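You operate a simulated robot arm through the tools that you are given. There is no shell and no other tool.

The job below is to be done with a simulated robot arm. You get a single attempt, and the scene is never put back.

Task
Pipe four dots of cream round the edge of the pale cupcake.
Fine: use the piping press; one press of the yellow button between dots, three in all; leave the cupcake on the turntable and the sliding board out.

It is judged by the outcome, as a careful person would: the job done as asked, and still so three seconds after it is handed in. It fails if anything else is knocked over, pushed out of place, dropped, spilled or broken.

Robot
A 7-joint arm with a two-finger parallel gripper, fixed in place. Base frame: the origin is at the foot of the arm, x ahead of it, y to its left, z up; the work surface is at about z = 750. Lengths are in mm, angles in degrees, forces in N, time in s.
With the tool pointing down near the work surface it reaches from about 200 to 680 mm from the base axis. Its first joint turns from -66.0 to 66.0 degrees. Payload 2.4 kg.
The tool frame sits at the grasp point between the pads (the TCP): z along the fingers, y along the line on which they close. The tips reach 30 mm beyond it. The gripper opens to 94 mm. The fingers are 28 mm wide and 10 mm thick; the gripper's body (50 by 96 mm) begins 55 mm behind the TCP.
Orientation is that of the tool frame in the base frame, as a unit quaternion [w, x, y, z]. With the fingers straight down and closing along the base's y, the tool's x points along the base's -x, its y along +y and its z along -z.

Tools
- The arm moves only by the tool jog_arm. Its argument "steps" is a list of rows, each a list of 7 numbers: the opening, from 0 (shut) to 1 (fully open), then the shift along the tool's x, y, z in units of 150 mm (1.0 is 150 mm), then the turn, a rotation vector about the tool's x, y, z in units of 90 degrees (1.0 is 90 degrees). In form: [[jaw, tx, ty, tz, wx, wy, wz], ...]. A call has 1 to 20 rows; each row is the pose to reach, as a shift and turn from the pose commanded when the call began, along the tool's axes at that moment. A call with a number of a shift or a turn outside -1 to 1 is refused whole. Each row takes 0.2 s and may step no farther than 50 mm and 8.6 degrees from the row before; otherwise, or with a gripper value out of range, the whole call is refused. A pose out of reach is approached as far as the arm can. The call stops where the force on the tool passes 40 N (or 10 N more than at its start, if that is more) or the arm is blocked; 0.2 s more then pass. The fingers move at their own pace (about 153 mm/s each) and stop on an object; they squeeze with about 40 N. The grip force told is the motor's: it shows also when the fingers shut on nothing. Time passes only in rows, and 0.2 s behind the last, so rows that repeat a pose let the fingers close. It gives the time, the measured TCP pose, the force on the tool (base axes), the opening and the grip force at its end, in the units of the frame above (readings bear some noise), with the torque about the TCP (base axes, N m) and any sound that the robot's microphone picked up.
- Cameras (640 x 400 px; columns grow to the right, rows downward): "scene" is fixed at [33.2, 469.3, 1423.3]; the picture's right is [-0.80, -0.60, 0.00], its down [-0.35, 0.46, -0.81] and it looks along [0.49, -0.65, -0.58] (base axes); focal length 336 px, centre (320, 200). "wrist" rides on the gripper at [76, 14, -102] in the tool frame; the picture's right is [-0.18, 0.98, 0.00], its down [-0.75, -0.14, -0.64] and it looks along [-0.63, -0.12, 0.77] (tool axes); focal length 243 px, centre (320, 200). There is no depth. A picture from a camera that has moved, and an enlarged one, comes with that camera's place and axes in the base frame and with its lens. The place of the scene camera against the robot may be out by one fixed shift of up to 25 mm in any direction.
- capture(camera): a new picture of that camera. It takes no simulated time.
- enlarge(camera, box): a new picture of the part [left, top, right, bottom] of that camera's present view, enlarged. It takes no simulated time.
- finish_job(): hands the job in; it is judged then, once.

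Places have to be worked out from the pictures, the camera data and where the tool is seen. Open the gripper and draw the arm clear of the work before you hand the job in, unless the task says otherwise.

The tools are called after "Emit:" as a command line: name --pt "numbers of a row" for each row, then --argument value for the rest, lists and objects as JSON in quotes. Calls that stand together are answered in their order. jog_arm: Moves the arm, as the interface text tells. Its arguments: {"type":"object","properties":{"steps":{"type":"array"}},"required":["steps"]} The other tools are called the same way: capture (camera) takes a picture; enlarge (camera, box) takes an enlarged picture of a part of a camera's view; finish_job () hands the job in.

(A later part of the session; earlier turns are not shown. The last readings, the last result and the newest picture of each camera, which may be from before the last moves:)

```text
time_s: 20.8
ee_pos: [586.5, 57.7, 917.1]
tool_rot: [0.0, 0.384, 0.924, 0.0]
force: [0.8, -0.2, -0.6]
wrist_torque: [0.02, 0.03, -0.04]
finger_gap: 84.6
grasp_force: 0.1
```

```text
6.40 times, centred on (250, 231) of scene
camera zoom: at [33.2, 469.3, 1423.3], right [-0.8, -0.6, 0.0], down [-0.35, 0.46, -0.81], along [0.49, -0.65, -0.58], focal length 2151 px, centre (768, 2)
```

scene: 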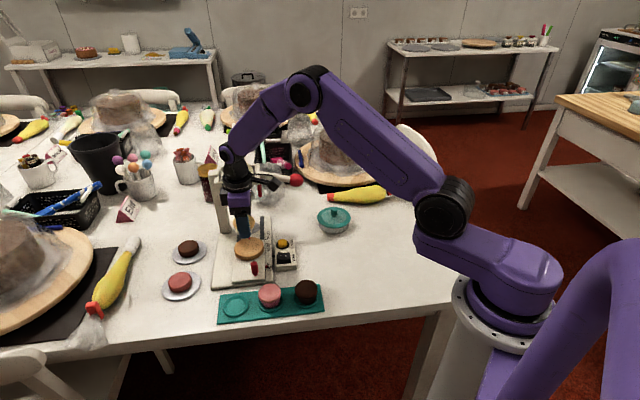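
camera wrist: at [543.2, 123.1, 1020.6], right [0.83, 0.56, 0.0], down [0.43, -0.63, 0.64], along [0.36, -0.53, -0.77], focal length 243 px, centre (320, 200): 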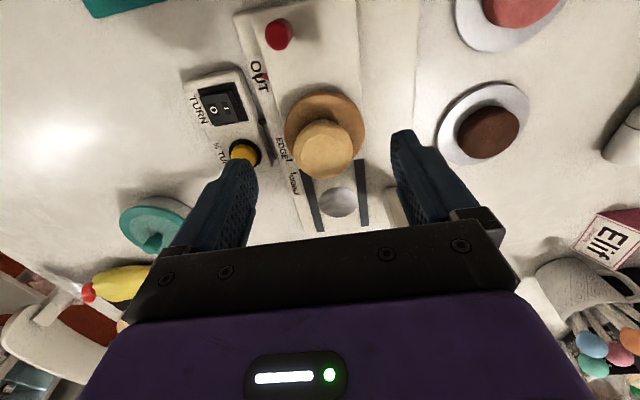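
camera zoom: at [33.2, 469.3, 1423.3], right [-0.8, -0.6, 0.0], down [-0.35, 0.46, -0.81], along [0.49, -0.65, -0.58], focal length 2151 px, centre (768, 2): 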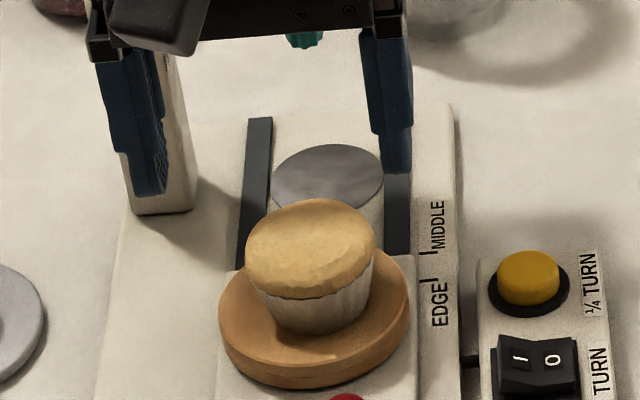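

The cupcake is centred within about 2 mm. Next is the slide handle at about (529.5, 88): I'll move above it with the jaws half open and check alignment.

Emit:
jog_arm --pt "0.7 0.14 -0.04 0.0 0 0 0" --pt "0.5 0.28 -0.085 0.0 0 0 0" --pt "0.5 0.411 -0.127 0.1 0 0 0" --pt "0.5 0.411 -0.127 0.313 0 0 0" --pt "0.5 0.411 -0.127 0.313 0 0 0"

Emit:
capture --camera "wrist"

Emit:
enlarge --camera "wrist" --box '[240, 60, 400, 160]'

Emit:
enlarge --camera "scene" --box '[200, 200, 328, 280]'

```text
time_s: 22.0
ee_pos: [529.2, 87.5, 868.7]
tool_rot: [0.001, 0.382, 0.924, 0.0]
force: [0.8, 0.3, 0.4]
wrist_torque: [-0.03, -0.01, 0.0]
finger_gap: 47.0
grasp_force: 0.0
```

```text
taken
camera wrist: at [485.4, 151.8, 971.6], right [0.83, 0.56, 0.0], down [0.43, -0.63, 0.64], along [0.36, -0.53, -0.77], focal length 243 px, centre (320, 200)
```

wrist: 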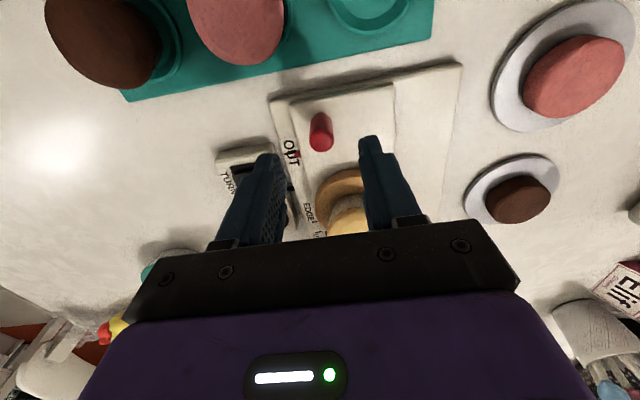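

```text
4.00 times, centred on (320, 110) of wrist
camera zoom: at [485.4, 151.8, 971.6], right [0.83, 0.56, 0.0], down [0.43, -0.63, 0.64], along [0.36, -0.53, -0.77], focal length 970 px, centre (320, 560)
```

zoom: 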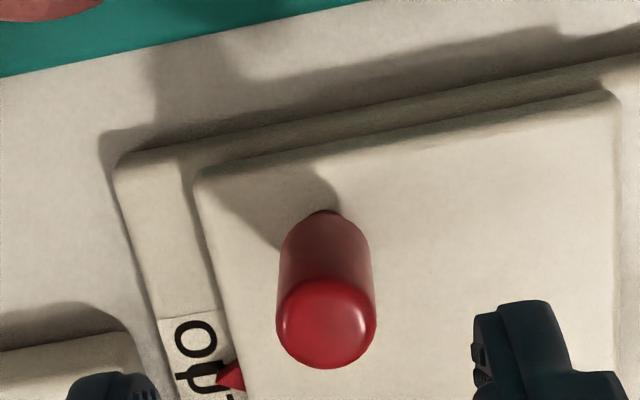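

```text
5.00 times, centred on (264, 240) of scene
camera zoom: at [33.2, 469.3, 1423.3], right [-0.8, -0.6, 0.0], down [-0.35, 0.46, -0.81], along [0.49, -0.65, -0.58], focal length 1680 px, centre (600, 0)
```

zoom: 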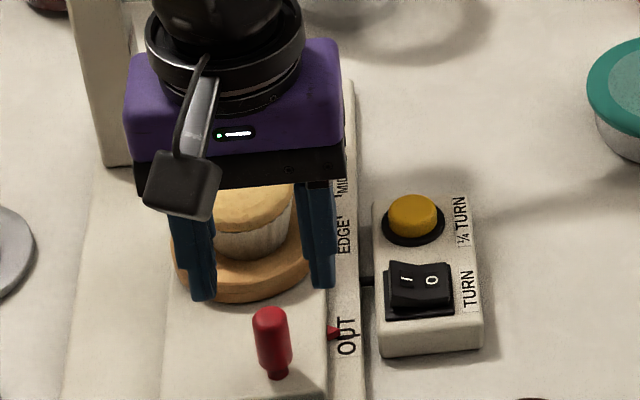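

The handle is within 2 mm of the tool axis and the fingers clear the button box by about 15 mm. I'll go down around it and close.

Emit:
jog_arm --pt "0.5 -0.01 0.007 0.13 0 0 0" --pt "0.5 -0.01 0.007 0.26 0 0 0" --pt "0.5 -0.01 0.007 0.38 0 0 0" --pt "0.5 -0.01 0.007 0.38 0 0 0" --pt "0.3 -0.01 0.007 0.38 0 0 0" --pt "0.1 -0.01 0.007 0.38 0 0 0" --pt "0.0 -0.01 0.007 0.38 0 0 0" --pt "0.0 -0.01 0.007 0.38 0 0 0"

Emit:
capture --camera "wrist"

Emit:
enlarge --camera "scene" --box '[200, 200, 328, 280]'

```text
time_s: 23.8
ee_pos: [531.0, 86.6, 813.5]
tool_rot: [-0.001, 0.383, 0.924, -0.002]
force: [-4.4, -5.1, -0.9]
wrist_torque: [0.51, -0.39, -0.03]
finger_gap: 17.8
grasp_force: 45.1
```

```text
taken
camera wrist: at [487.9, 151.0, 916.0], right [0.83, 0.56, 0.0], down [0.43, -0.63, 0.64], along [0.36, -0.53, -0.77], focal length 243 px, centre (320, 200)
```

wrist: 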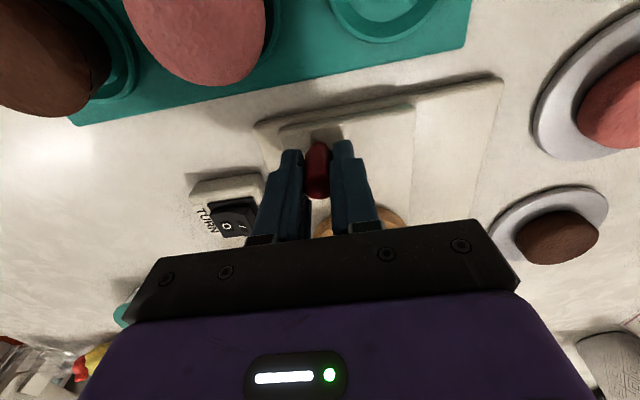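

```text
5.00 times, centred on (264, 240) of scene
camera zoom: at [33.1, 469.2, 1423.4], right [-0.8, -0.6, 0.0], down [-0.35, 0.46, -0.81], along [0.49, -0.65, -0.58], focal length 1680 px, centre (600, 0)
```

zoom: 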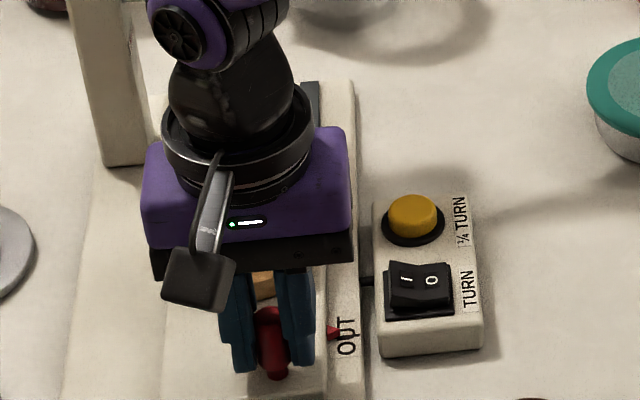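

The handle is gripped at 17.8 mm. I'll slide the board slowly about 90 mm toward the press, then compare the pointer with the EDGE tick.

Emit:
jog_arm --pt "0 -0.02 0 0 0 0 0" --pt "0 -0.06 0 0 0 0 0" --pt "0 -0.11 0 0 0 0 0" --pt "0 -0.17 0 0 0 0 0" --pt "0 -0.23 0 0 0 0 0" --pt "0 -0.29 0 0 0 0 0" --pt "0 -0.35 0 0 0 0 0" --pt "0 -0.41 0 0 0 0 0" --pt "0 -0.47 0 0 0 0 0" --pt "0 -0.53 0 0 0 0 0" --pt "0 -0.57 0 0 0 0 0" --pt "0 -0.6 0 0 0 0 0" --pt "0 -0.6 0 0 0 0 0"

Emit:
capture --camera "wrist"

Emit:
enlarge --camera "scene" --box '[200, 170, 328, 250]'

```text
time_s: 26.6
ee_pos: [595.7, 22.5, 813.1]
tool_rot: [0.0, 0.382, 0.924, 0.0]
force: [-1.4, 0.6, 7.6]
wrist_torque: [-0.6, 0.41, 0.1]
finger_gap: 17.7
grasp_force: 44.9
```

```text
taken
camera wrist: at [551.5, 87.1, 915.9], right [0.82, 0.57, 0.0], down [0.43, -0.63, 0.64], along [0.36, -0.53, -0.77], focal length 243 px, centre (320, 200)
```

wrist: 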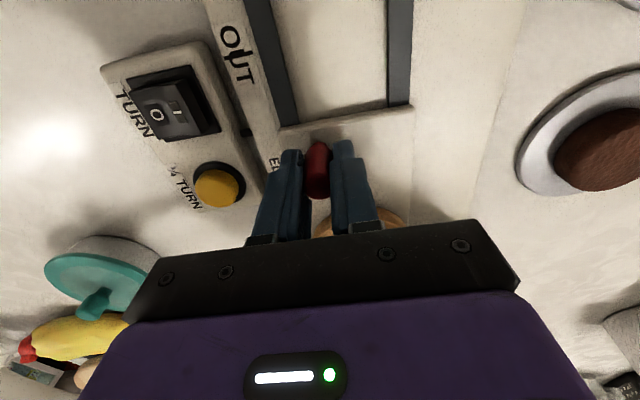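

```text
5.00 times, centred on (264, 210) of scene
camera zoom: at [33.1, 469.3, 1423.3], right [-0.8, -0.6, 0.0], down [-0.35, 0.46, -0.82], along [0.49, -0.65, -0.58], focal length 1680 px, centre (600, 150)
```

zoom: 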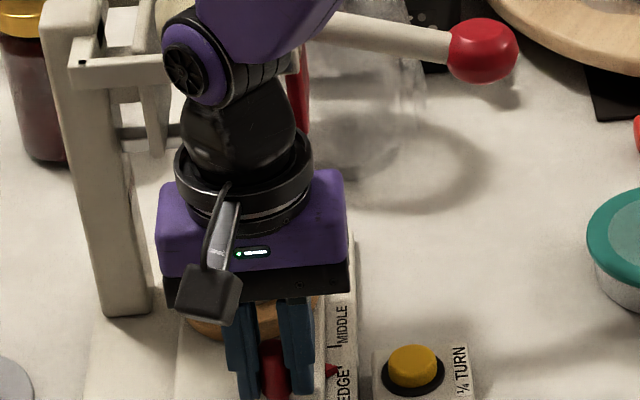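

The board moved with the handle. I'll zoom in on the pointer against the EDGE tick.

Emit:
enlarge --camera "scene" --box '[248, 225, 296, 255]'

Emit:
enlarge --camera "wrist" --box '[230, 100, 390, 200]'

```text
13.33 times, centred on (272, 240) of scene
camera zoom: at [33.1, 469.3, 1423.3], right [-0.8, -0.6, 0.0], down [-0.35, 0.46, -0.82], along [0.49, -0.65, -0.58], focal length 4481 px, centre (960, -333)
```

zoom: 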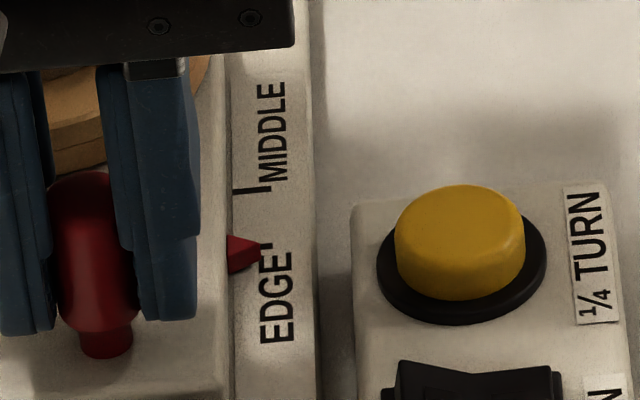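

```text
4.00 times, centred on (310, 150) of wrist
camera zoom: at [551.5, 87.1, 915.9], right [0.82, 0.57, 0.0], down [0.43, -0.63, 0.64], along [0.36, -0.53, -0.77], focal length 970 px, centre (360, 400)
```

zoom: 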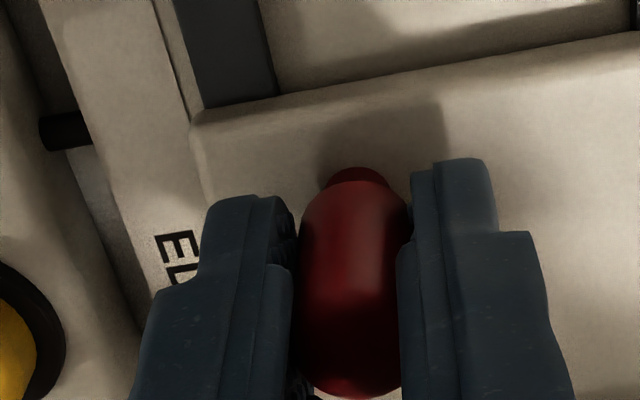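

The pointer tip still looks a few millimetres short of the EDGE tick: the board has gone 91 mm and the ticks are about 95 mm apart. I'll nudge it about 4 mm further.

Emit:
jog_arm --pt "0 -0.014 0 0 0 0 0" --pt "0 -0.028 0 0 0 0 0" --pt "0 -0.028 0 0 0 0 0"

Emit:
enlarge --camera "scene" --box '[248, 225, 296, 255]'

```text
time_s: 27.4
ee_pos: [599.3, 18.5, 813.6]
tool_rot: [0.0, 0.382, 0.924, 0.001]
force: [-0.4, -1.4, 12.7]
wrist_torque: [-0.15, 0.93, 0.05]
finger_gap: 17.6
grasp_force: 44.9
```

```text
13.33 times, centred on (272, 240) of scene
camera zoom: at [33.0, 469.3, 1423.3], right [-0.8, -0.6, 0.0], down [-0.35, 0.46, -0.82], along [0.49, -0.65, -0.58], focal length 4481 px, centre (960, -333)
```

zoom: 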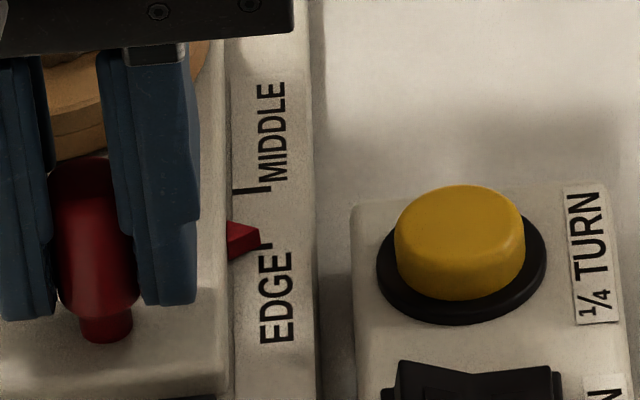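

I'll zoom in further to judge the pointer tip against the tick line.

Emit:
enlarge --camera "scene" --box '[260, 234, 276, 244]'

Emit:
capture --camera "wrist"

```text
16.00 times, centred on (268, 239) of scene
camera zoom: at [33.0, 469.3, 1423.3], right [-0.8, -0.6, 0.0], down [-0.35, 0.46, -0.82], along [0.49, -0.65, -0.58], focal length 5377 px, centre (1152, -424)
```

zoom: 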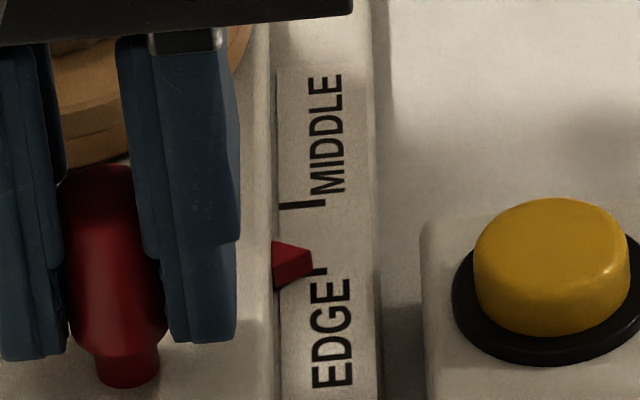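

```text
taken
camera wrist: at [554.8, 83.9, 915.8], right [0.83, 0.56, 0.0], down [0.43, -0.63, 0.64], along [0.36, -0.53, -0.77], focal length 243 px, centre (320, 200)
```

wrist: 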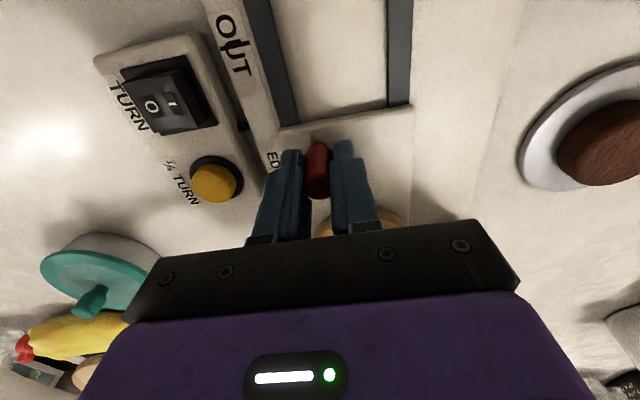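

The board is at EDGE to within a millimetre or two. I'll release the handle, rise and back off to confirm from above.

Emit:
jog_arm --pt "0.2 0 0 0 0 0 0" --pt "0.4 0 0 0 0 0 0" --pt "0.45 0 0 0 0 0 0" --pt "0.45 0 0 -0.2 0 0 0" --pt "0.45 0.05 0 -0.45 0 0 0" --pt "0.45 0.25 0 -0.6 0 0 0" --pt "0.7 0.4 0 -0.7 0 0 0" --pt "0.9 0.4 0 -0.7 0 0 0"

Emit:
capture --camera "wrist"

Emit:
enlarge --camera "wrist" --box '[230, 60, 390, 160]'

Emit:
enlarge --camera "scene" --box '[200, 140, 328, 220]'

```text
time_s: 29.2
ee_pos: [556.0, 59.6, 916.6]
tool_rot: [0.0, 0.383, 0.924, 0.0]
force: [0.1, 0.7, -0.7]
wrist_torque: [-0.01, -0.01, 0.01]
finger_gap: 84.8
grasp_force: 0.1
```

```text
taken
camera wrist: at [511.3, 125.0, 1019.4], right [0.83, 0.56, 0.0], down [0.43, -0.63, 0.64], along [0.36, -0.53, -0.77], focal length 243 px, centre (320, 200)
```

wrist: 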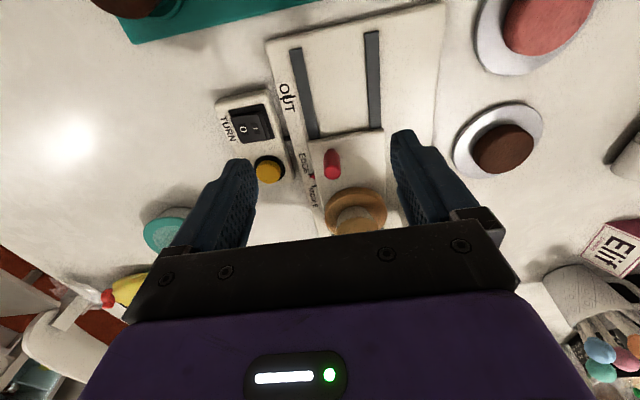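

```text
4.00 times, centred on (310, 110) of wrist
camera zoom: at [511.3, 125.0, 1019.4], right [0.83, 0.56, 0.0], down [0.43, -0.63, 0.64], along [0.36, -0.53, -0.77], focal length 970 px, centre (360, 560)
```

zoom: 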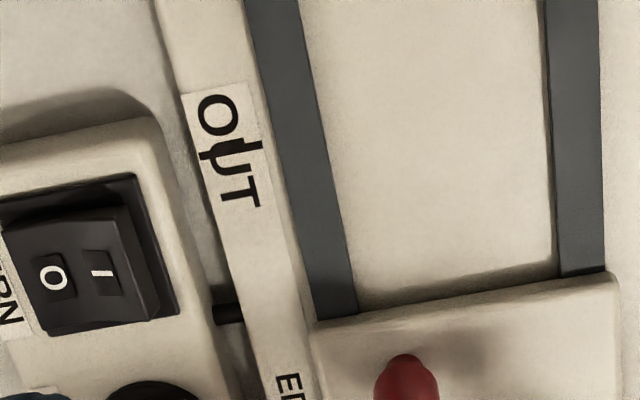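

```text
5.00 times, centred on (264, 180) of scene
camera zoom: at [33.2, 469.4, 1423.3], right [-0.8, -0.6, 0.0], down [-0.35, 0.46, -0.81], along [0.49, -0.65, -0.58], focal length 1680 px, centre (600, 300)
```

zoom: 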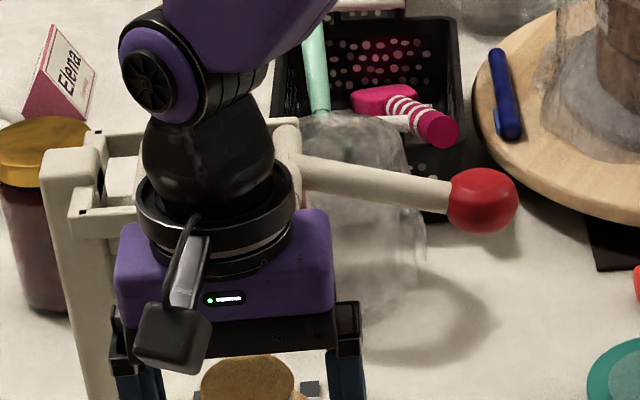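

I'll enlarge the pointer and EDGE tick area in the wrist view.

Emit:
enlarge --camera "wrist" --box '[270, 145, 366, 205]'

Emit:
enlarge --camera "scene" --box '[225, 215, 305, 265]'

```text
6.67 times, centred on (318, 175) of wrist
camera zoom: at [511.3, 125.0, 1019.4], right [0.83, 0.56, 0.0], down [0.43, -0.63, 0.64], along [0.36, -0.53, -0.77], focal length 1618 px, centre (333, 367)
```

zoom: 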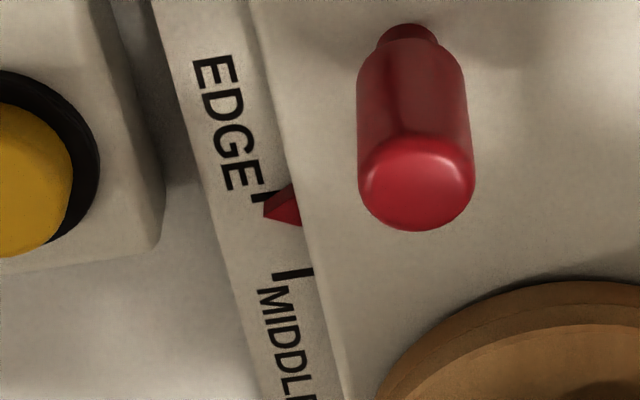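

```text
8.00 times, centred on (265, 240) of scene
camera zoom: at [33.2, 469.4, 1423.3], right [-0.8, -0.6, 0.0], down [-0.35, 0.46, -0.81], along [0.49, -0.65, -0.58], focal length 2688 px, centre (760, -120)
```

zoom: 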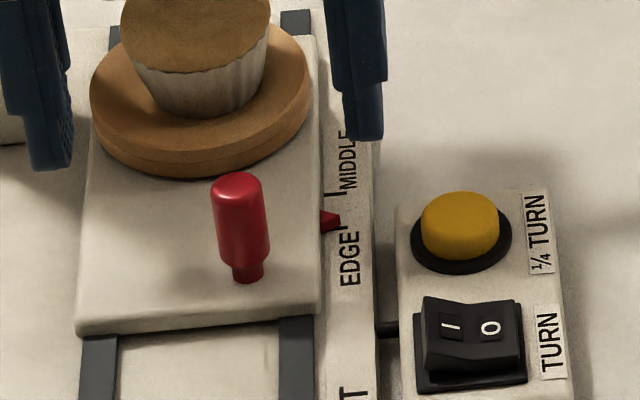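

The pointer is on the EDGE tick within measurement error, and the cupcake is still standing centred. I'll rise and turn back to the 45° yaw, which suits both the lever and the button.

Emit:
jog_arm --pt "0.9 0 0 -0.1 0 0 -0.09" --pt "0.9 0 0 -0.2 0 0 -0.18" --pt "0.9 0 0 -0.3 0 0 -0.27" --pt "0.9 0 0 -0.4 0 0 -0.36" --pt "0.9 0 0 -0.5 0 0 -0.45" --pt "0.9 0 0 -0.6 0 0 -0.54" --pt "0.9 0 0 -0.7 0 0 -0.63" --pt "0.9 0 0 -0.7 0 0 -0.72" --pt "0.9 0 0 -0.7 0 0 -0.81" --pt "0.9 0 0 -0.7 0 0 -0.9" --pt "0.9 0 0 -0.7 0 0 -0.95" --pt "0.9 0 0 -0.7 0 0 -1.0" --pt "0.9 0 0 -0.7 0 0 -1.0"

Emit:
capture --camera "scene"

Emit:
capture --camera "wrist"

```text
time_s: 32.0
ee_pos: [555.5, 61.9, 1022.1]
tool_rot: [-0.001, -0.383, 0.924, 0.0]
force: [0.1, 0.3, -0.1]
wrist_torque: [-0.05, 0.01, 0.0]
finger_gap: 84.6
grasp_force: 0.1
```

```text
taken
```

scene: 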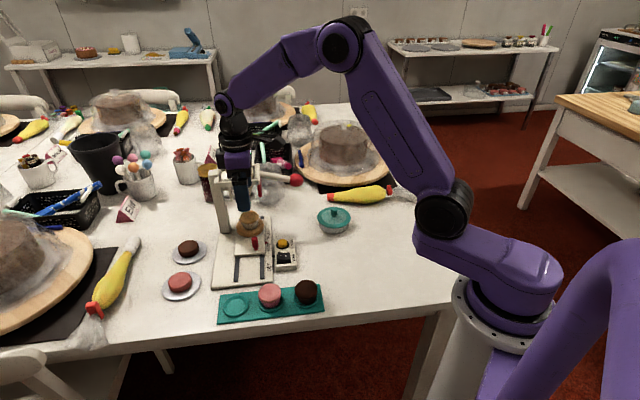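

```text
taken
camera wrist: at [491.5, 18.8, 1125.3], right [-0.57, 0.82, 0.0], down [0.63, 0.43, 0.64], along [0.53, 0.36, -0.77], focal length 243 px, centre (320, 200)
```

wrist: 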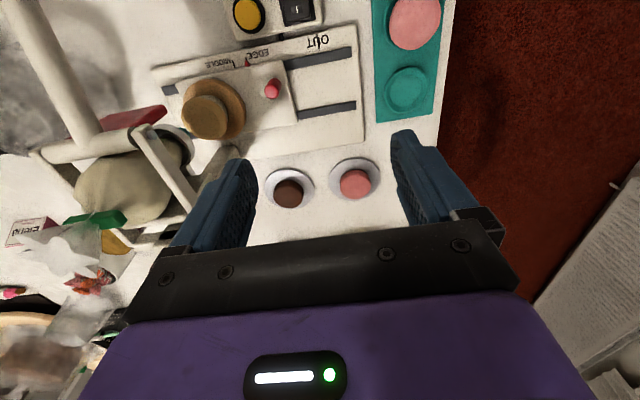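

This gives a clear view of the board at EDGE, so I'll zoom in on the pointer and the cupcake.

Emit:
enlarge --camera "wrist" --box '[200, 30, 296, 90]'

Emit:
enlarge --camera "wrist" --box '[140, 70, 268, 150]'

```text
6.67 times, centred on (248, 60) of wrist
camera zoom: at [491.5, 18.8, 1125.3], right [-0.57, 0.82, 0.0], down [0.63, 0.43, 0.64], along [0.53, 0.36, -0.77], focal length 1618 px, centre (800, 1133)
```

zoom: 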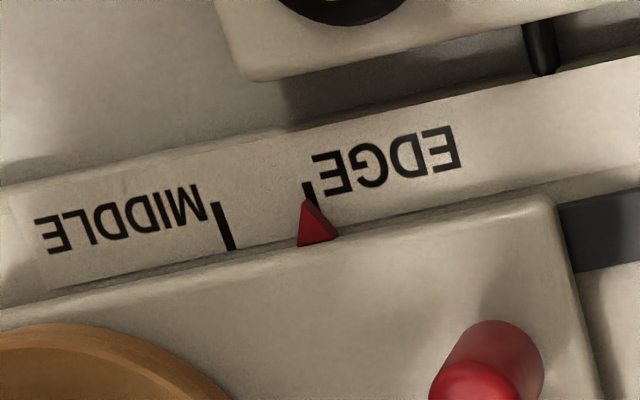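

```text
5.00 times, centred on (204, 110) of wrist
camera zoom: at [491.5, 18.8, 1125.3], right [-0.57, 0.82, 0.0], down [0.63, 0.43, 0.64], along [0.53, 0.36, -0.77], focal length 1213 px, centre (900, 650)
```

zoom: 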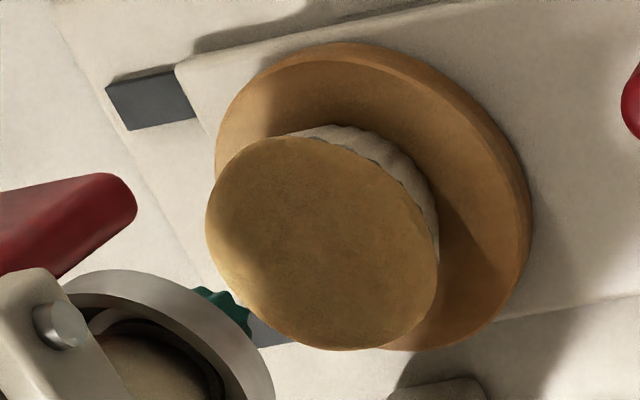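

EDGE is confirmed, with the tip within about 0.5 mm of the tick. Now I'll travel at this height toward the lever ball for a close look.

Emit:
jog_arm --pt "0.9 0.15 -0.14 0 0 0 0" --pt "0.9 0.3 -0.275 0 0 0 0" --pt "0.9 0.45 -0.41 0 0 0 0" --pt "0.9 0.6 -0.55 0 0 0 0" --pt "0.9 0.75 -0.69 0 0 0 0" --pt "0.9 0.9 -0.83 0 0 0 0" --pt "0.9 1.0 -0.97 0 0 0 0" --pt "0.9 1.0 -0.97 0 0 0 0"

Emit:
capture --camera "wrist"

Emit:
capture --camera "scene"

```text
time_s: 33.8
ee_pos: [552.8, -146.7, 1022.6]
tool_rot: [0.0, -0.383, 0.924, 0.0]
force: [0.2, 0.4, -0.2]
wrist_torque: [0.02, 0.01, 0.0]
finger_gap: 84.8
grasp_force: 0.1
```

```text
taken
camera wrist: at [489.0, -190.2, 1125.0], right [-0.56, 0.83, 0.0], down [0.63, 0.43, 0.64], along [0.53, 0.36, -0.77], focal length 243 px, centre (320, 200)
```

wrist: 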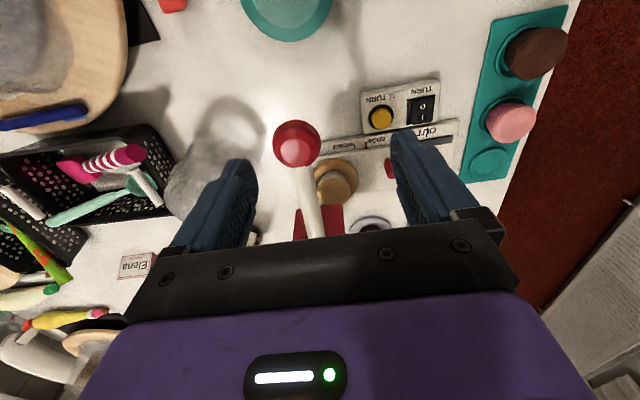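

```text
taken
```

scene: 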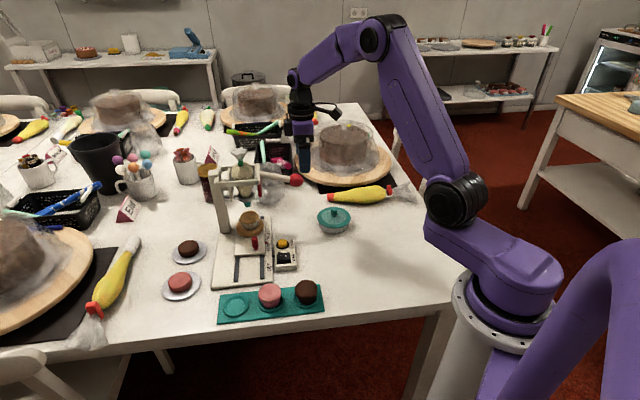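

The ball and lever are in clear view. I'll zoom in to fix the ball's position.

Emit:
enlarge --camera "wrist" --box '[240, 100, 400, 200]'

Emit:
enlarge --camera "scene" --box '[220, 140, 348, 220]'

Emit:
enlarge --camera "wrist" --box '[340, 70, 468, 150]'

```text
4.00 times, centred on (320, 150) of wrist
camera zoom: at [489.0, -190.2, 1125.0], right [-0.56, 0.83, 0.0], down [0.63, 0.43, 0.64], along [0.53, 0.36, -0.77], focal length 970 px, centre (320, 400)
```

zoom: 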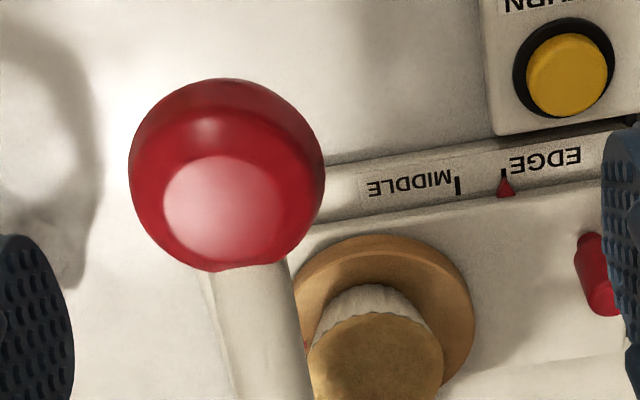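

```text
5.00 times, centred on (284, 180) of scene
camera zoom: at [33.2, 469.3, 1423.3], right [-0.8, -0.6, 0.0], down [-0.35, 0.46, -0.81], along [0.49, -0.65, -0.58], focal length 1680 px, centre (500, 300)
```

zoom: 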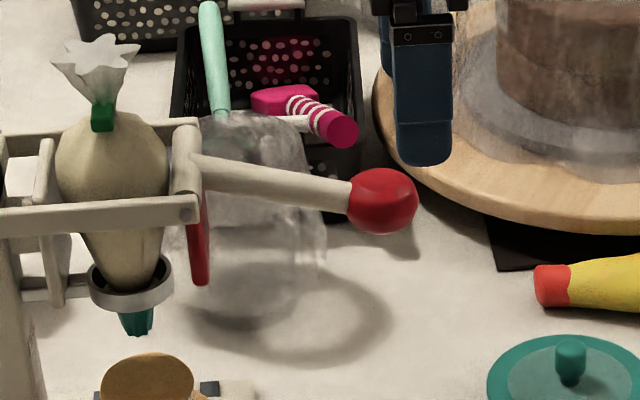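

```text
5.00 times, centred on (404, 110) of wrist
camera zoom: at [489.0, -190.2, 1125.0], right [-0.56, 0.83, 0.0], down [0.63, 0.43, 0.64], along [0.53, 0.36, -0.77], focal length 1213 px, centre (-100, 650)
```

zoom: 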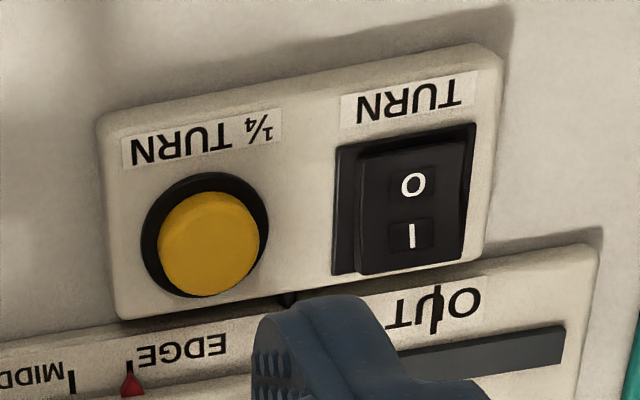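

The ball centre is about (582.5, -150, 929) with a radius near 21, and the lever radius about its pivot is about 114 mm. I'll shut the fingers and position them just above the top of the ball.

Emit:
jog_arm --pt "0.6 -0.062 -0.079 0.0 0 0 0" --pt "0.3 -0.124 -0.157 0.0 0 0 0" --pt "0.0 -0.124 -0.157 0.06 0 0 0" --pt "0.0 -0.124 -0.157 0.12 0 0 0" --pt "0.0 -0.124 -0.157 0.18 0 0 0" --pt "0.0 -0.124 -0.157 0.18 0 0 0"

Emit:
capture --camera "wrist"

Emit:
enlarge --camera "scene" --box '[220, 130, 348, 210]'

```text
time_s: 35.2
ee_pos: [581.8, -149.6, 996.1]
tool_rot: [0.001, -0.382, 0.924, 0.0]
force: [0.7, 0.2, 0.4]
wrist_torque: [0.0, 0.01, -0.01]
finger_gap: 0.0
grasp_force: 32.7
```

```text
taken
camera wrist: at [518.1, -193.4, 1098.1], right [-0.56, 0.83, 0.0], down [0.63, 0.43, 0.64], along [0.53, 0.36, -0.77], focal length 243 px, centre (320, 200)
```

wrist: 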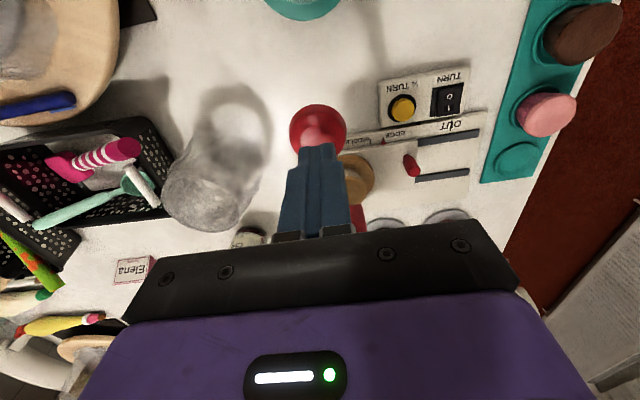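

```text
5.00 times, centred on (284, 170) of scene
camera zoom: at [33.2, 469.3, 1423.3], right [-0.8, -0.6, 0.0], down [-0.35, 0.46, -0.81], along [0.49, -0.65, -0.58], focal length 1680 px, centre (500, 350)
```

zoom: 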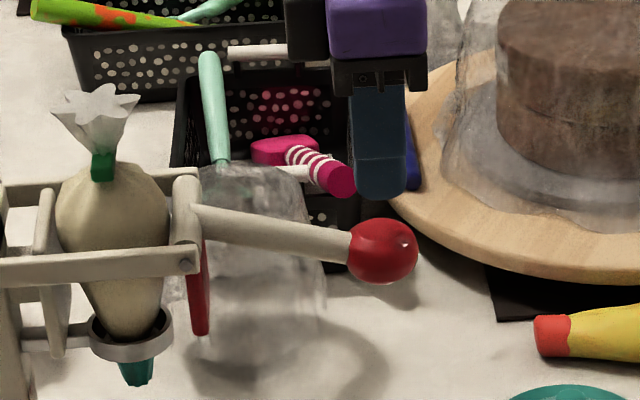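

The fingertips are directly above the ball. I'll press the lever down in one continuous stroke along its arc; the force stop will end the stroke at the limit.

Emit:
jog_arm --pt "0 0 0 0.053 0 0 0" --pt "0 0 0 0.107 0 0 0" --pt "0 -0.014 0 0.159 0 0 0" --pt "0 -0.031 0 0.209 0 0 0" --pt "0 -0.052 0 0.258 0 0 0" --pt "0 -0.076 0 0.305 0 0 0" --pt "0 -0.103 0 0.351 0 0 0" --pt "0 -0.134 0 0.394 0 0 0" --pt "0 -0.167 0 0.435 0 0 0" --pt "0 -0.203 0 0.474 0 0 0"

Emit:
enlarge --camera "scene" --box '[220, 150, 348, 230]'

Emit:
capture --camera "wrist"

```text
time_s: 37.2
ee_pos: [596.5, -138.3, 935.0]
tool_rot: [-0.003, -0.381, 0.925, -0.002]
force: [-8.8, -1.0, 14.3]
wrist_torque: [0.12, 0.16, 0.07]
finger_gap: 0.0
grasp_force: 33.6
stopped in row 9: the force on the tool passed its limit at 50 N (the readings are from after the stop); the commanded pose is now the measured one
```

```text
5.00 times, centred on (284, 190) of scene
camera zoom: at [32.7, 469.4, 1423.3], right [-0.8, -0.6, 0.0], down [-0.35, 0.46, -0.82], along [0.49, -0.65, -0.58], focal length 1680 px, centre (500, 250)
```

zoom: 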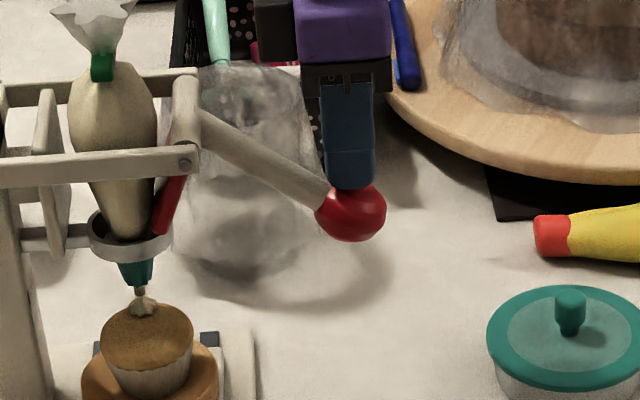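

```text
taken
camera wrist: at [533.4, -180.4, 1039.3], right [-0.56, 0.83, 0.0], down [0.64, 0.43, 0.64], along [0.53, 0.36, -0.77], focal length 243 px, centre (320, 200)
```

wrist: 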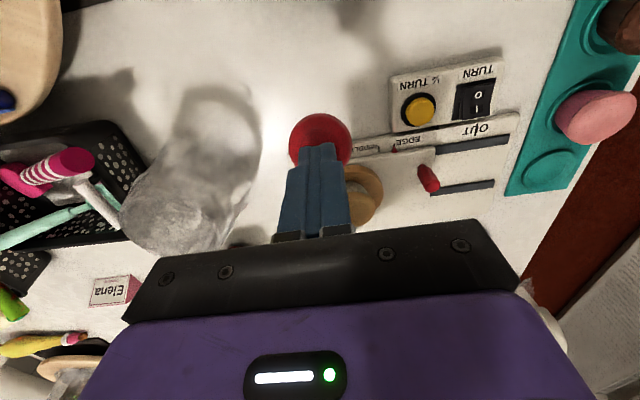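

The stroke reached its end stop at about 39° and one dot landed near the cake's edge. I'll ease back up along the arc and check that the lever springs back.

Emit:
jog_arm --pt "0 0.03 0 -0.05 0 0 0" --pt "0 0.055 0 -0.1 0 0 0" --pt "0 0.075 0 -0.15 0 0 0" --pt "0 0.095 0 -0.2 0 0 0" --pt "0 0.11 0 -0.25 0 0 0" --pt "0 0.12 0 -0.3 0 0 0" --pt "0 0.125 0 -0.36 0 0 0" --pt "0 0.125 0 -0.42 0 0 0" --pt "0 0.125 0 -0.5 0 0 0" --pt "0 0.125 0 -0.5 0 0 0"

Emit:
enlarge --camera "scene" --box '[220, 150, 348, 230]'

Emit:
capture --camera "wrist"

```text
time_s: 39.4
ee_pos: [584.7, -150.7, 1009.2]
tool_rot: [-0.001, -0.382, 0.924, -0.001]
force: [-0.3, 0.6, 0.3]
wrist_torque: [-0.01, 0.02, 0.03]
finger_gap: 0.0
grasp_force: 33.1
```

```text
5.00 times, centred on (284, 190) of scene
camera zoom: at [33.2, 469.3, 1423.3], right [-0.8, -0.6, 0.0], down [-0.35, 0.46, -0.81], along [0.49, -0.65, -0.58], focal length 1680 px, centre (500, 250)
```

zoom: 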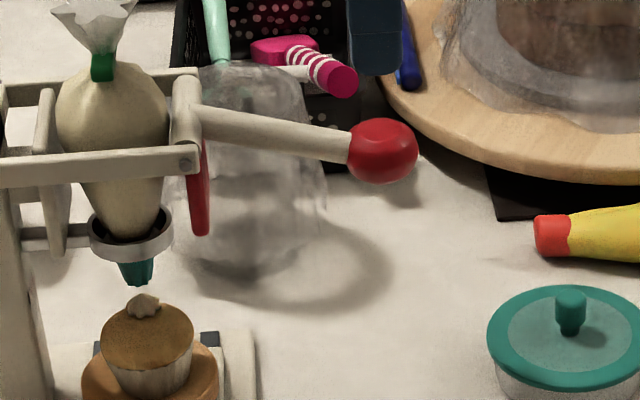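

```text
taken
camera wrist: at [520.7, -193.3, 1113.2], right [-0.56, 0.83, 0.0], down [0.64, 0.43, 0.64], along [0.53, 0.36, -0.77], focal length 243 px, centre (320, 200)
```

wrist: 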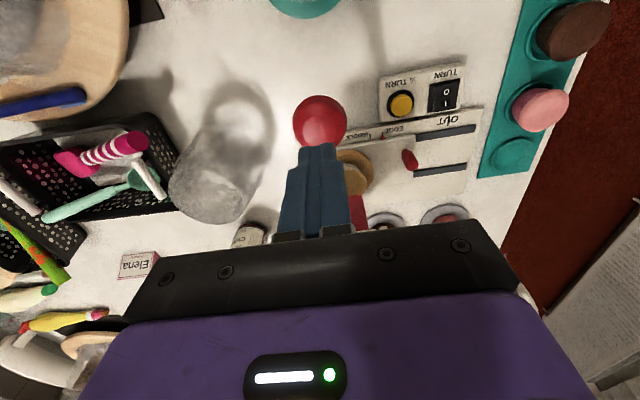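

The lever is back at rest and the nozzle is clear of the dot. The yellow button triangulates to about (550.5, -39) with its top near z = 776, so I'll move above it and check.

Emit:
jog_arm --pt "0 -0.09 0.17 0 0 0 0" --pt "0 -0.18 0.34 0 0 0 0" --pt "0 -0.275 0.515 0 0 0 0" --pt "0 -0.366 0.687 0 0 0 0" --pt "0 -0.366 0.687 0.22 0 0 0" --pt "0 -0.366 0.687 0.44 0 0 0" --pt "0 -0.366 0.687 0.66 0 0 0" --pt "0 -0.366 0.687 0.86 0 0 0" --pt "0 -0.366 0.687 0.86 0 0 0"

Emit:
capture --camera "wrist"

Emit:
enlarge --camera "wrist" --box '[240, 60, 400, 160]'

Emit:
enlarge --camera "scene" --box '[220, 180, 348, 260]'

```text
time_s: 41.4
ee_pos: [549.3, -40.1, 879.7]
tool_rot: [-0.002, -0.382, 0.924, 0.0]
force: [0.6, -0.2, -0.2]
wrist_torque: [0.02, -0.03, -0.04]
finger_gap: 0.0
grasp_force: 32.7
```

```text
taken
camera wrist: at [486.1, -81.9, 983.6], right [-0.56, 0.83, 0.0], down [0.64, 0.43, 0.64], along [0.53, 0.36, -0.77], focal length 243 px, centre (320, 200)
```

wrist: 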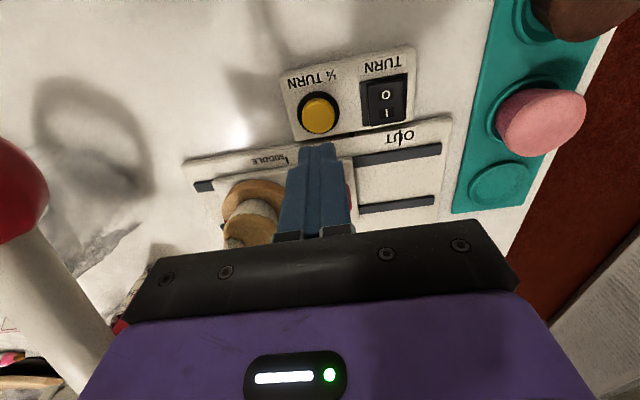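

```text
4.00 times, centred on (320, 110) of wrist
camera zoom: at [486.1, -81.9, 983.6], right [-0.56, 0.83, 0.0], down [0.64, 0.43, 0.64], along [0.53, 0.36, -0.77], focal length 970 px, centre (320, 560)
```

zoom: 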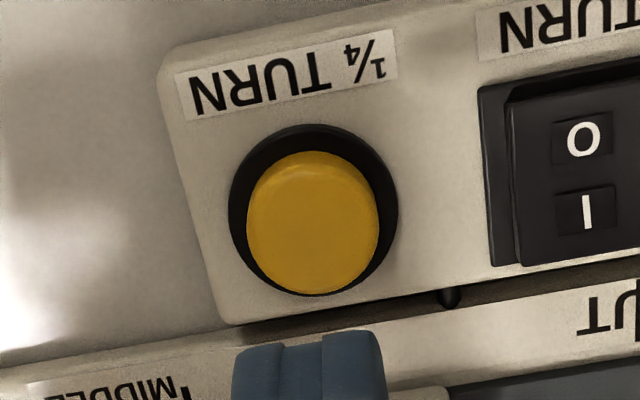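

```text
5.00 times, centred on (284, 220) of scene
camera zoom: at [33.2, 469.3, 1423.3], right [-0.8, -0.6, 0.0], down [-0.35, 0.46, -0.81], along [0.49, -0.65, -0.58], focal length 1680 px, centre (500, 100)
```

zoom: 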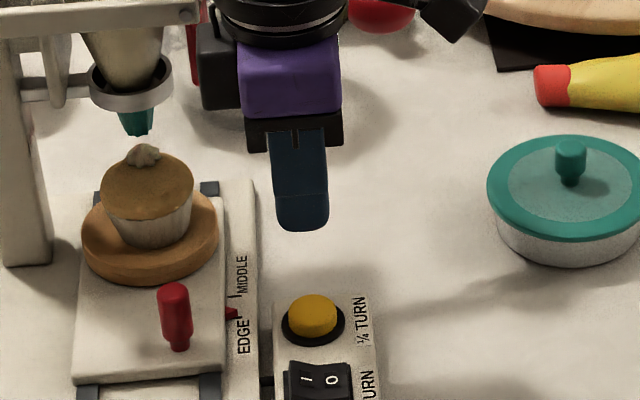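

The button is centred under the fingertips to within about 1.5 mm. I'll go down and press it once, in small steps.

Emit:
jog_arm --pt "0 -0.004 -0.006 0.2 0 0 0" --pt "0 -0.006 -0.008 0.35 0 0 0" --pt "0 -0.006 -0.008 0.42 0 0 0" --pt "0 -0.006 -0.008 0.445 0 0 0" --pt "0 -0.006 -0.008 0.46 0 0 0" --pt "0 -0.006 -0.008 0.475 0 0 0" --pt "0 -0.006 -0.008 0.49 0 0 0" --pt "0 -0.006 -0.008 0.503 0 0 0" --pt "0 -0.006 -0.008 0.516 0 0 0" --pt "0 -0.006 -0.008 0.53 0 0 0"

Emit:
enlarge --camera "scene" --box '[220, 180, 348, 260]'

```text
time_s: 43.2
ee_pos: [551.3, -39.1, 808.4]
tool_rot: [-0.003, -0.382, 0.924, 0.0]
force: [-7.1, 0.5, 15.1]
wrist_torque: [-0.03, 0.2, -0.04]
finger_gap: 0.0
grasp_force: 33.3
heard: click
stopped in row 8: the force on the tool passed its limit at 46 N (the readings are from after the stop); the commanded pose is now the measured one
```

```text
5.00 times, centred on (284, 220) of scene
camera zoom: at [32.8, 469.4, 1423.3], right [-0.8, -0.6, 0.0], down [-0.35, 0.46, -0.82], along [0.49, -0.65, -0.58], focal length 1680 px, centre (500, 100)
```

zoom: 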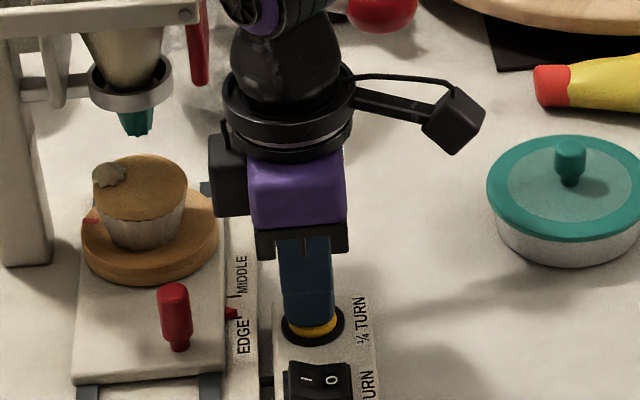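

One click, and the turntable has carried the dot a quarter turn to the left. I'll lift off the button and go back up.

Emit:
jog_arm --pt "0 0 0 -0.03 0 0 0" --pt "0 0 0 -0.1 0 0 0" --pt "0 0 0 -0.3 0 0 0" --pt "0 0 0 -0.55 0 0 0" --pt "0 0 0 -0.8 0 0 0" --pt "0 0 0 -0.98 0 0 0" --pt "0 0 0 -0.98 0 0 0"

Emit:
enlarge --camera "scene" --box '[220, 180, 348, 260]'

Emit:
capture --camera "wrist"

```text
time_s: 44.8
ee_pos: [553.7, -38.9, 955.3]
tool_rot: [-0.002, -0.381, 0.925, -0.002]
force: [0.2, -0.9, -0.3]
wrist_torque: [-0.01, -0.01, 0.05]
finger_gap: 0.2
grasp_force: 33.0
```

```text
5.00 times, centred on (284, 220) of scene
camera zoom: at [33.2, 469.3, 1423.3], right [-0.8, -0.6, 0.0], down [-0.35, 0.46, -0.81], along [0.49, -0.65, -0.58], focal length 1680 px, centre (500, 100)
```

zoom: 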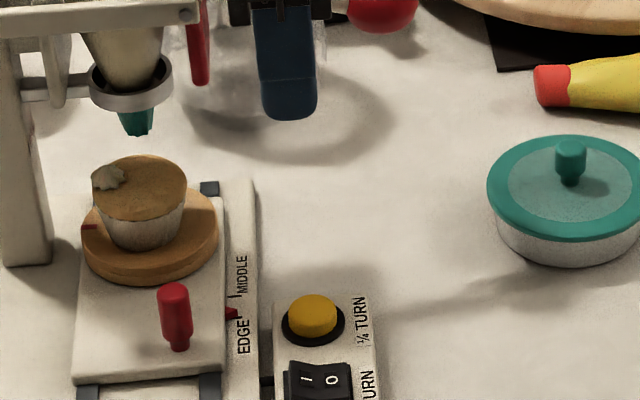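

```text
taken
camera wrist: at [488.3, -81.6, 1058.4], right [-0.56, 0.83, 0.0], down [0.64, 0.43, 0.64], along [0.53, 0.36, -0.77], focal length 243 px, centre (320, 200)
```

wrist: 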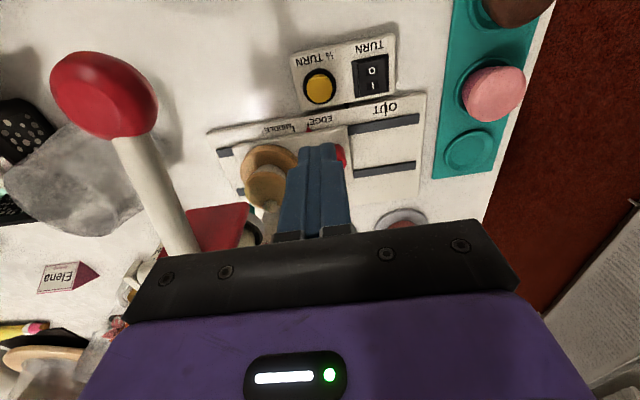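

The quarter turn is done and the lever is clear. I'll go back over the ball and make the second stroke the same way.

Emit:
jog_arm --pt "0 0 0 -0.14 0 0 0" --pt "0 0.05 -0.08 -0.273 0 0 0" --pt "0 0.14 -0.25 -0.273 0 0 0" --pt "0 0.24 -0.42 -0.273 0 0 0" --pt "0 0.33 -0.57 -0.273 0 0 0" --pt "0 0.383 -0.663 -0.273 0 0 0" --pt "0 0.383 -0.663 -0.273 0 0 0" --pt "0 0.383 -0.663 -0.22 0 0 0" --pt "0 0.383 -0.663 -0.166 0 0 0" --pt "0 0.369 -0.663 -0.114 0 0 0" --pt "0 0.352 -0.663 -0.064 0 0 0" --pt "0 0.331 -0.663 -0.015 0 0 0" --pt "0 0.307 -0.663 0.032 0 0 0" --pt "0 0.28 -0.663 0.078 0 0 0" --pt "0 0.249 -0.663 0.121 0 0 0" --pt "0 0.216 -0.663 0.162 0 0 0" --pt "0 0.18 -0.663 0.201 0 0 0"

Emit:
enlarge --camera "scene" --box '[220, 150, 348, 230]'

```text
time_s: 48.2
ee_pos: [595.2, -136.2, 935.2]
tool_rot: [-0.005, -0.38, 0.925, -0.001]
force: [-13.0, 0.7, 16.6]
wrist_torque: [0.14, 0.24, 0.09]
finger_gap: 0.0
grasp_force: 32.8
stopped in row 17: the force on the tool passed its limit at 50 N (the readings are from after the stop); the commanded pose is now the measured one
```

```text
5.00 times, centred on (284, 190) of scene
camera zoom: at [32.5, 469.4, 1423.3], right [-0.8, -0.6, 0.0], down [-0.35, 0.46, -0.82], along [0.49, -0.65, -0.58], focal length 1680 px, centre (500, 250)
```

zoom: 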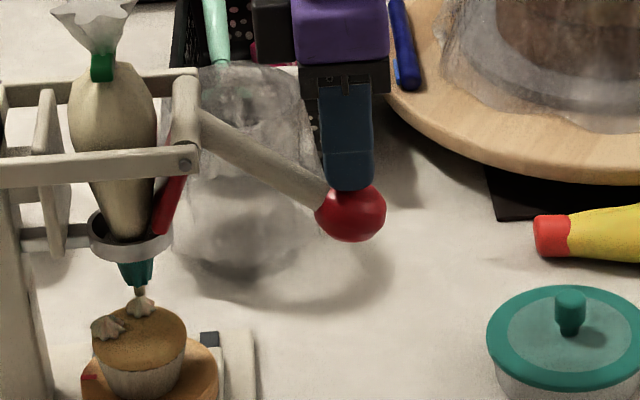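

The second dot is down beside the first. I'll ease the lever back up, then go over to the button, trimming out the small tilt left by the force stops.

Emit:
jog_arm --pt "0 0.03 0 -0.05 0 0 0" --pt "0 0.055 0 -0.1 0 0 0" --pt "0 0.075 0 -0.15 0 0 0" --pt "0 0.095 0 -0.2 0 0 0" --pt "0 0.11 0 -0.25 0 0 0" --pt "0 0.12 0 -0.3 0 0 0" --pt "0 0.125 0 -0.36 0 0 0" --pt "0 0.125 0 -0.43 0 0 0" --pt "0 0.1 0.05 -0.493 0 0 0" --pt "0 0.02 0.2 -0.493 0.001 -0.006 -0.004" --pt "0 -0.08 0.37 -0.493 0.001 -0.006 -0.004" --pt "0 -0.17 0.54 -0.493 0.001 -0.006 -0.004" --pt "0 -0.245 0.669 -0.493 0.001 -0.006 -0.004" --pt "0 -0.245 0.669 -0.28 0.001 -0.006 -0.004" --pt "0 -0.245 0.669 -0.06 0.001 -0.006 -0.004" --pt "0 -0.245 0.669 0.16 0.001 -0.006 -0.004" --pt "0 -0.245 0.669 0.36 0.001 -0.006 -0.004" --pt "0 -0.245 0.669 0.36 0.001 -0.006 -0.004"

Emit:
enlarge --camera "wrist" --box '[240, 60, 400, 160]'

Emit:
enlarge --camera "scene" --box '[220, 170, 348, 250]'

```text
time_s: 52.0
ee_pos: [552.9, -37.0, 881.1]
tool_rot: [0.002, -0.384, 0.923, 0.0]
force: [0.4, 0.5, -0.2]
wrist_torque: [0.03, 0.04, 0.01]
finger_gap: 0.0
grasp_force: 32.9
```

```text
4.00 times, centred on (320, 110) of wrist
camera zoom: at [488.7, -80.3, 985.0], right [-0.57, 0.82, 0.0], down [0.63, 0.43, 0.64], along [0.53, 0.37, -0.76], focal length 970 px, centre (320, 560)
```

zoom: 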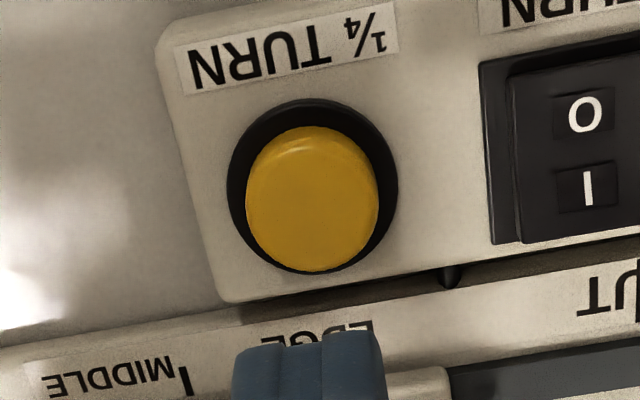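

```text
5.00 times, centred on (284, 210) of scene
camera zoom: at [33.2, 469.3, 1423.3], right [-0.8, -0.6, 0.0], down [-0.35, 0.46, -0.81], along [0.49, -0.65, -0.58], focal length 1680 px, centre (500, 150)
```

zoom: 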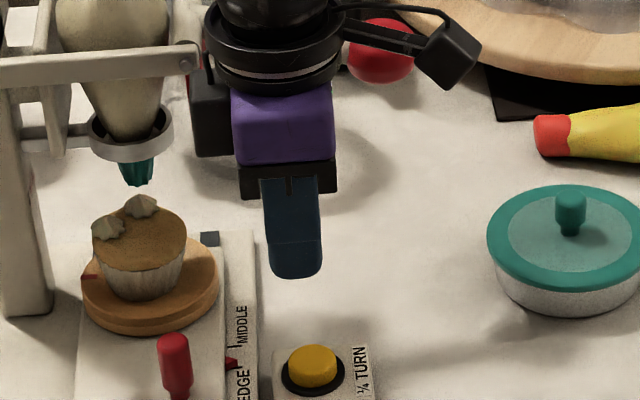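

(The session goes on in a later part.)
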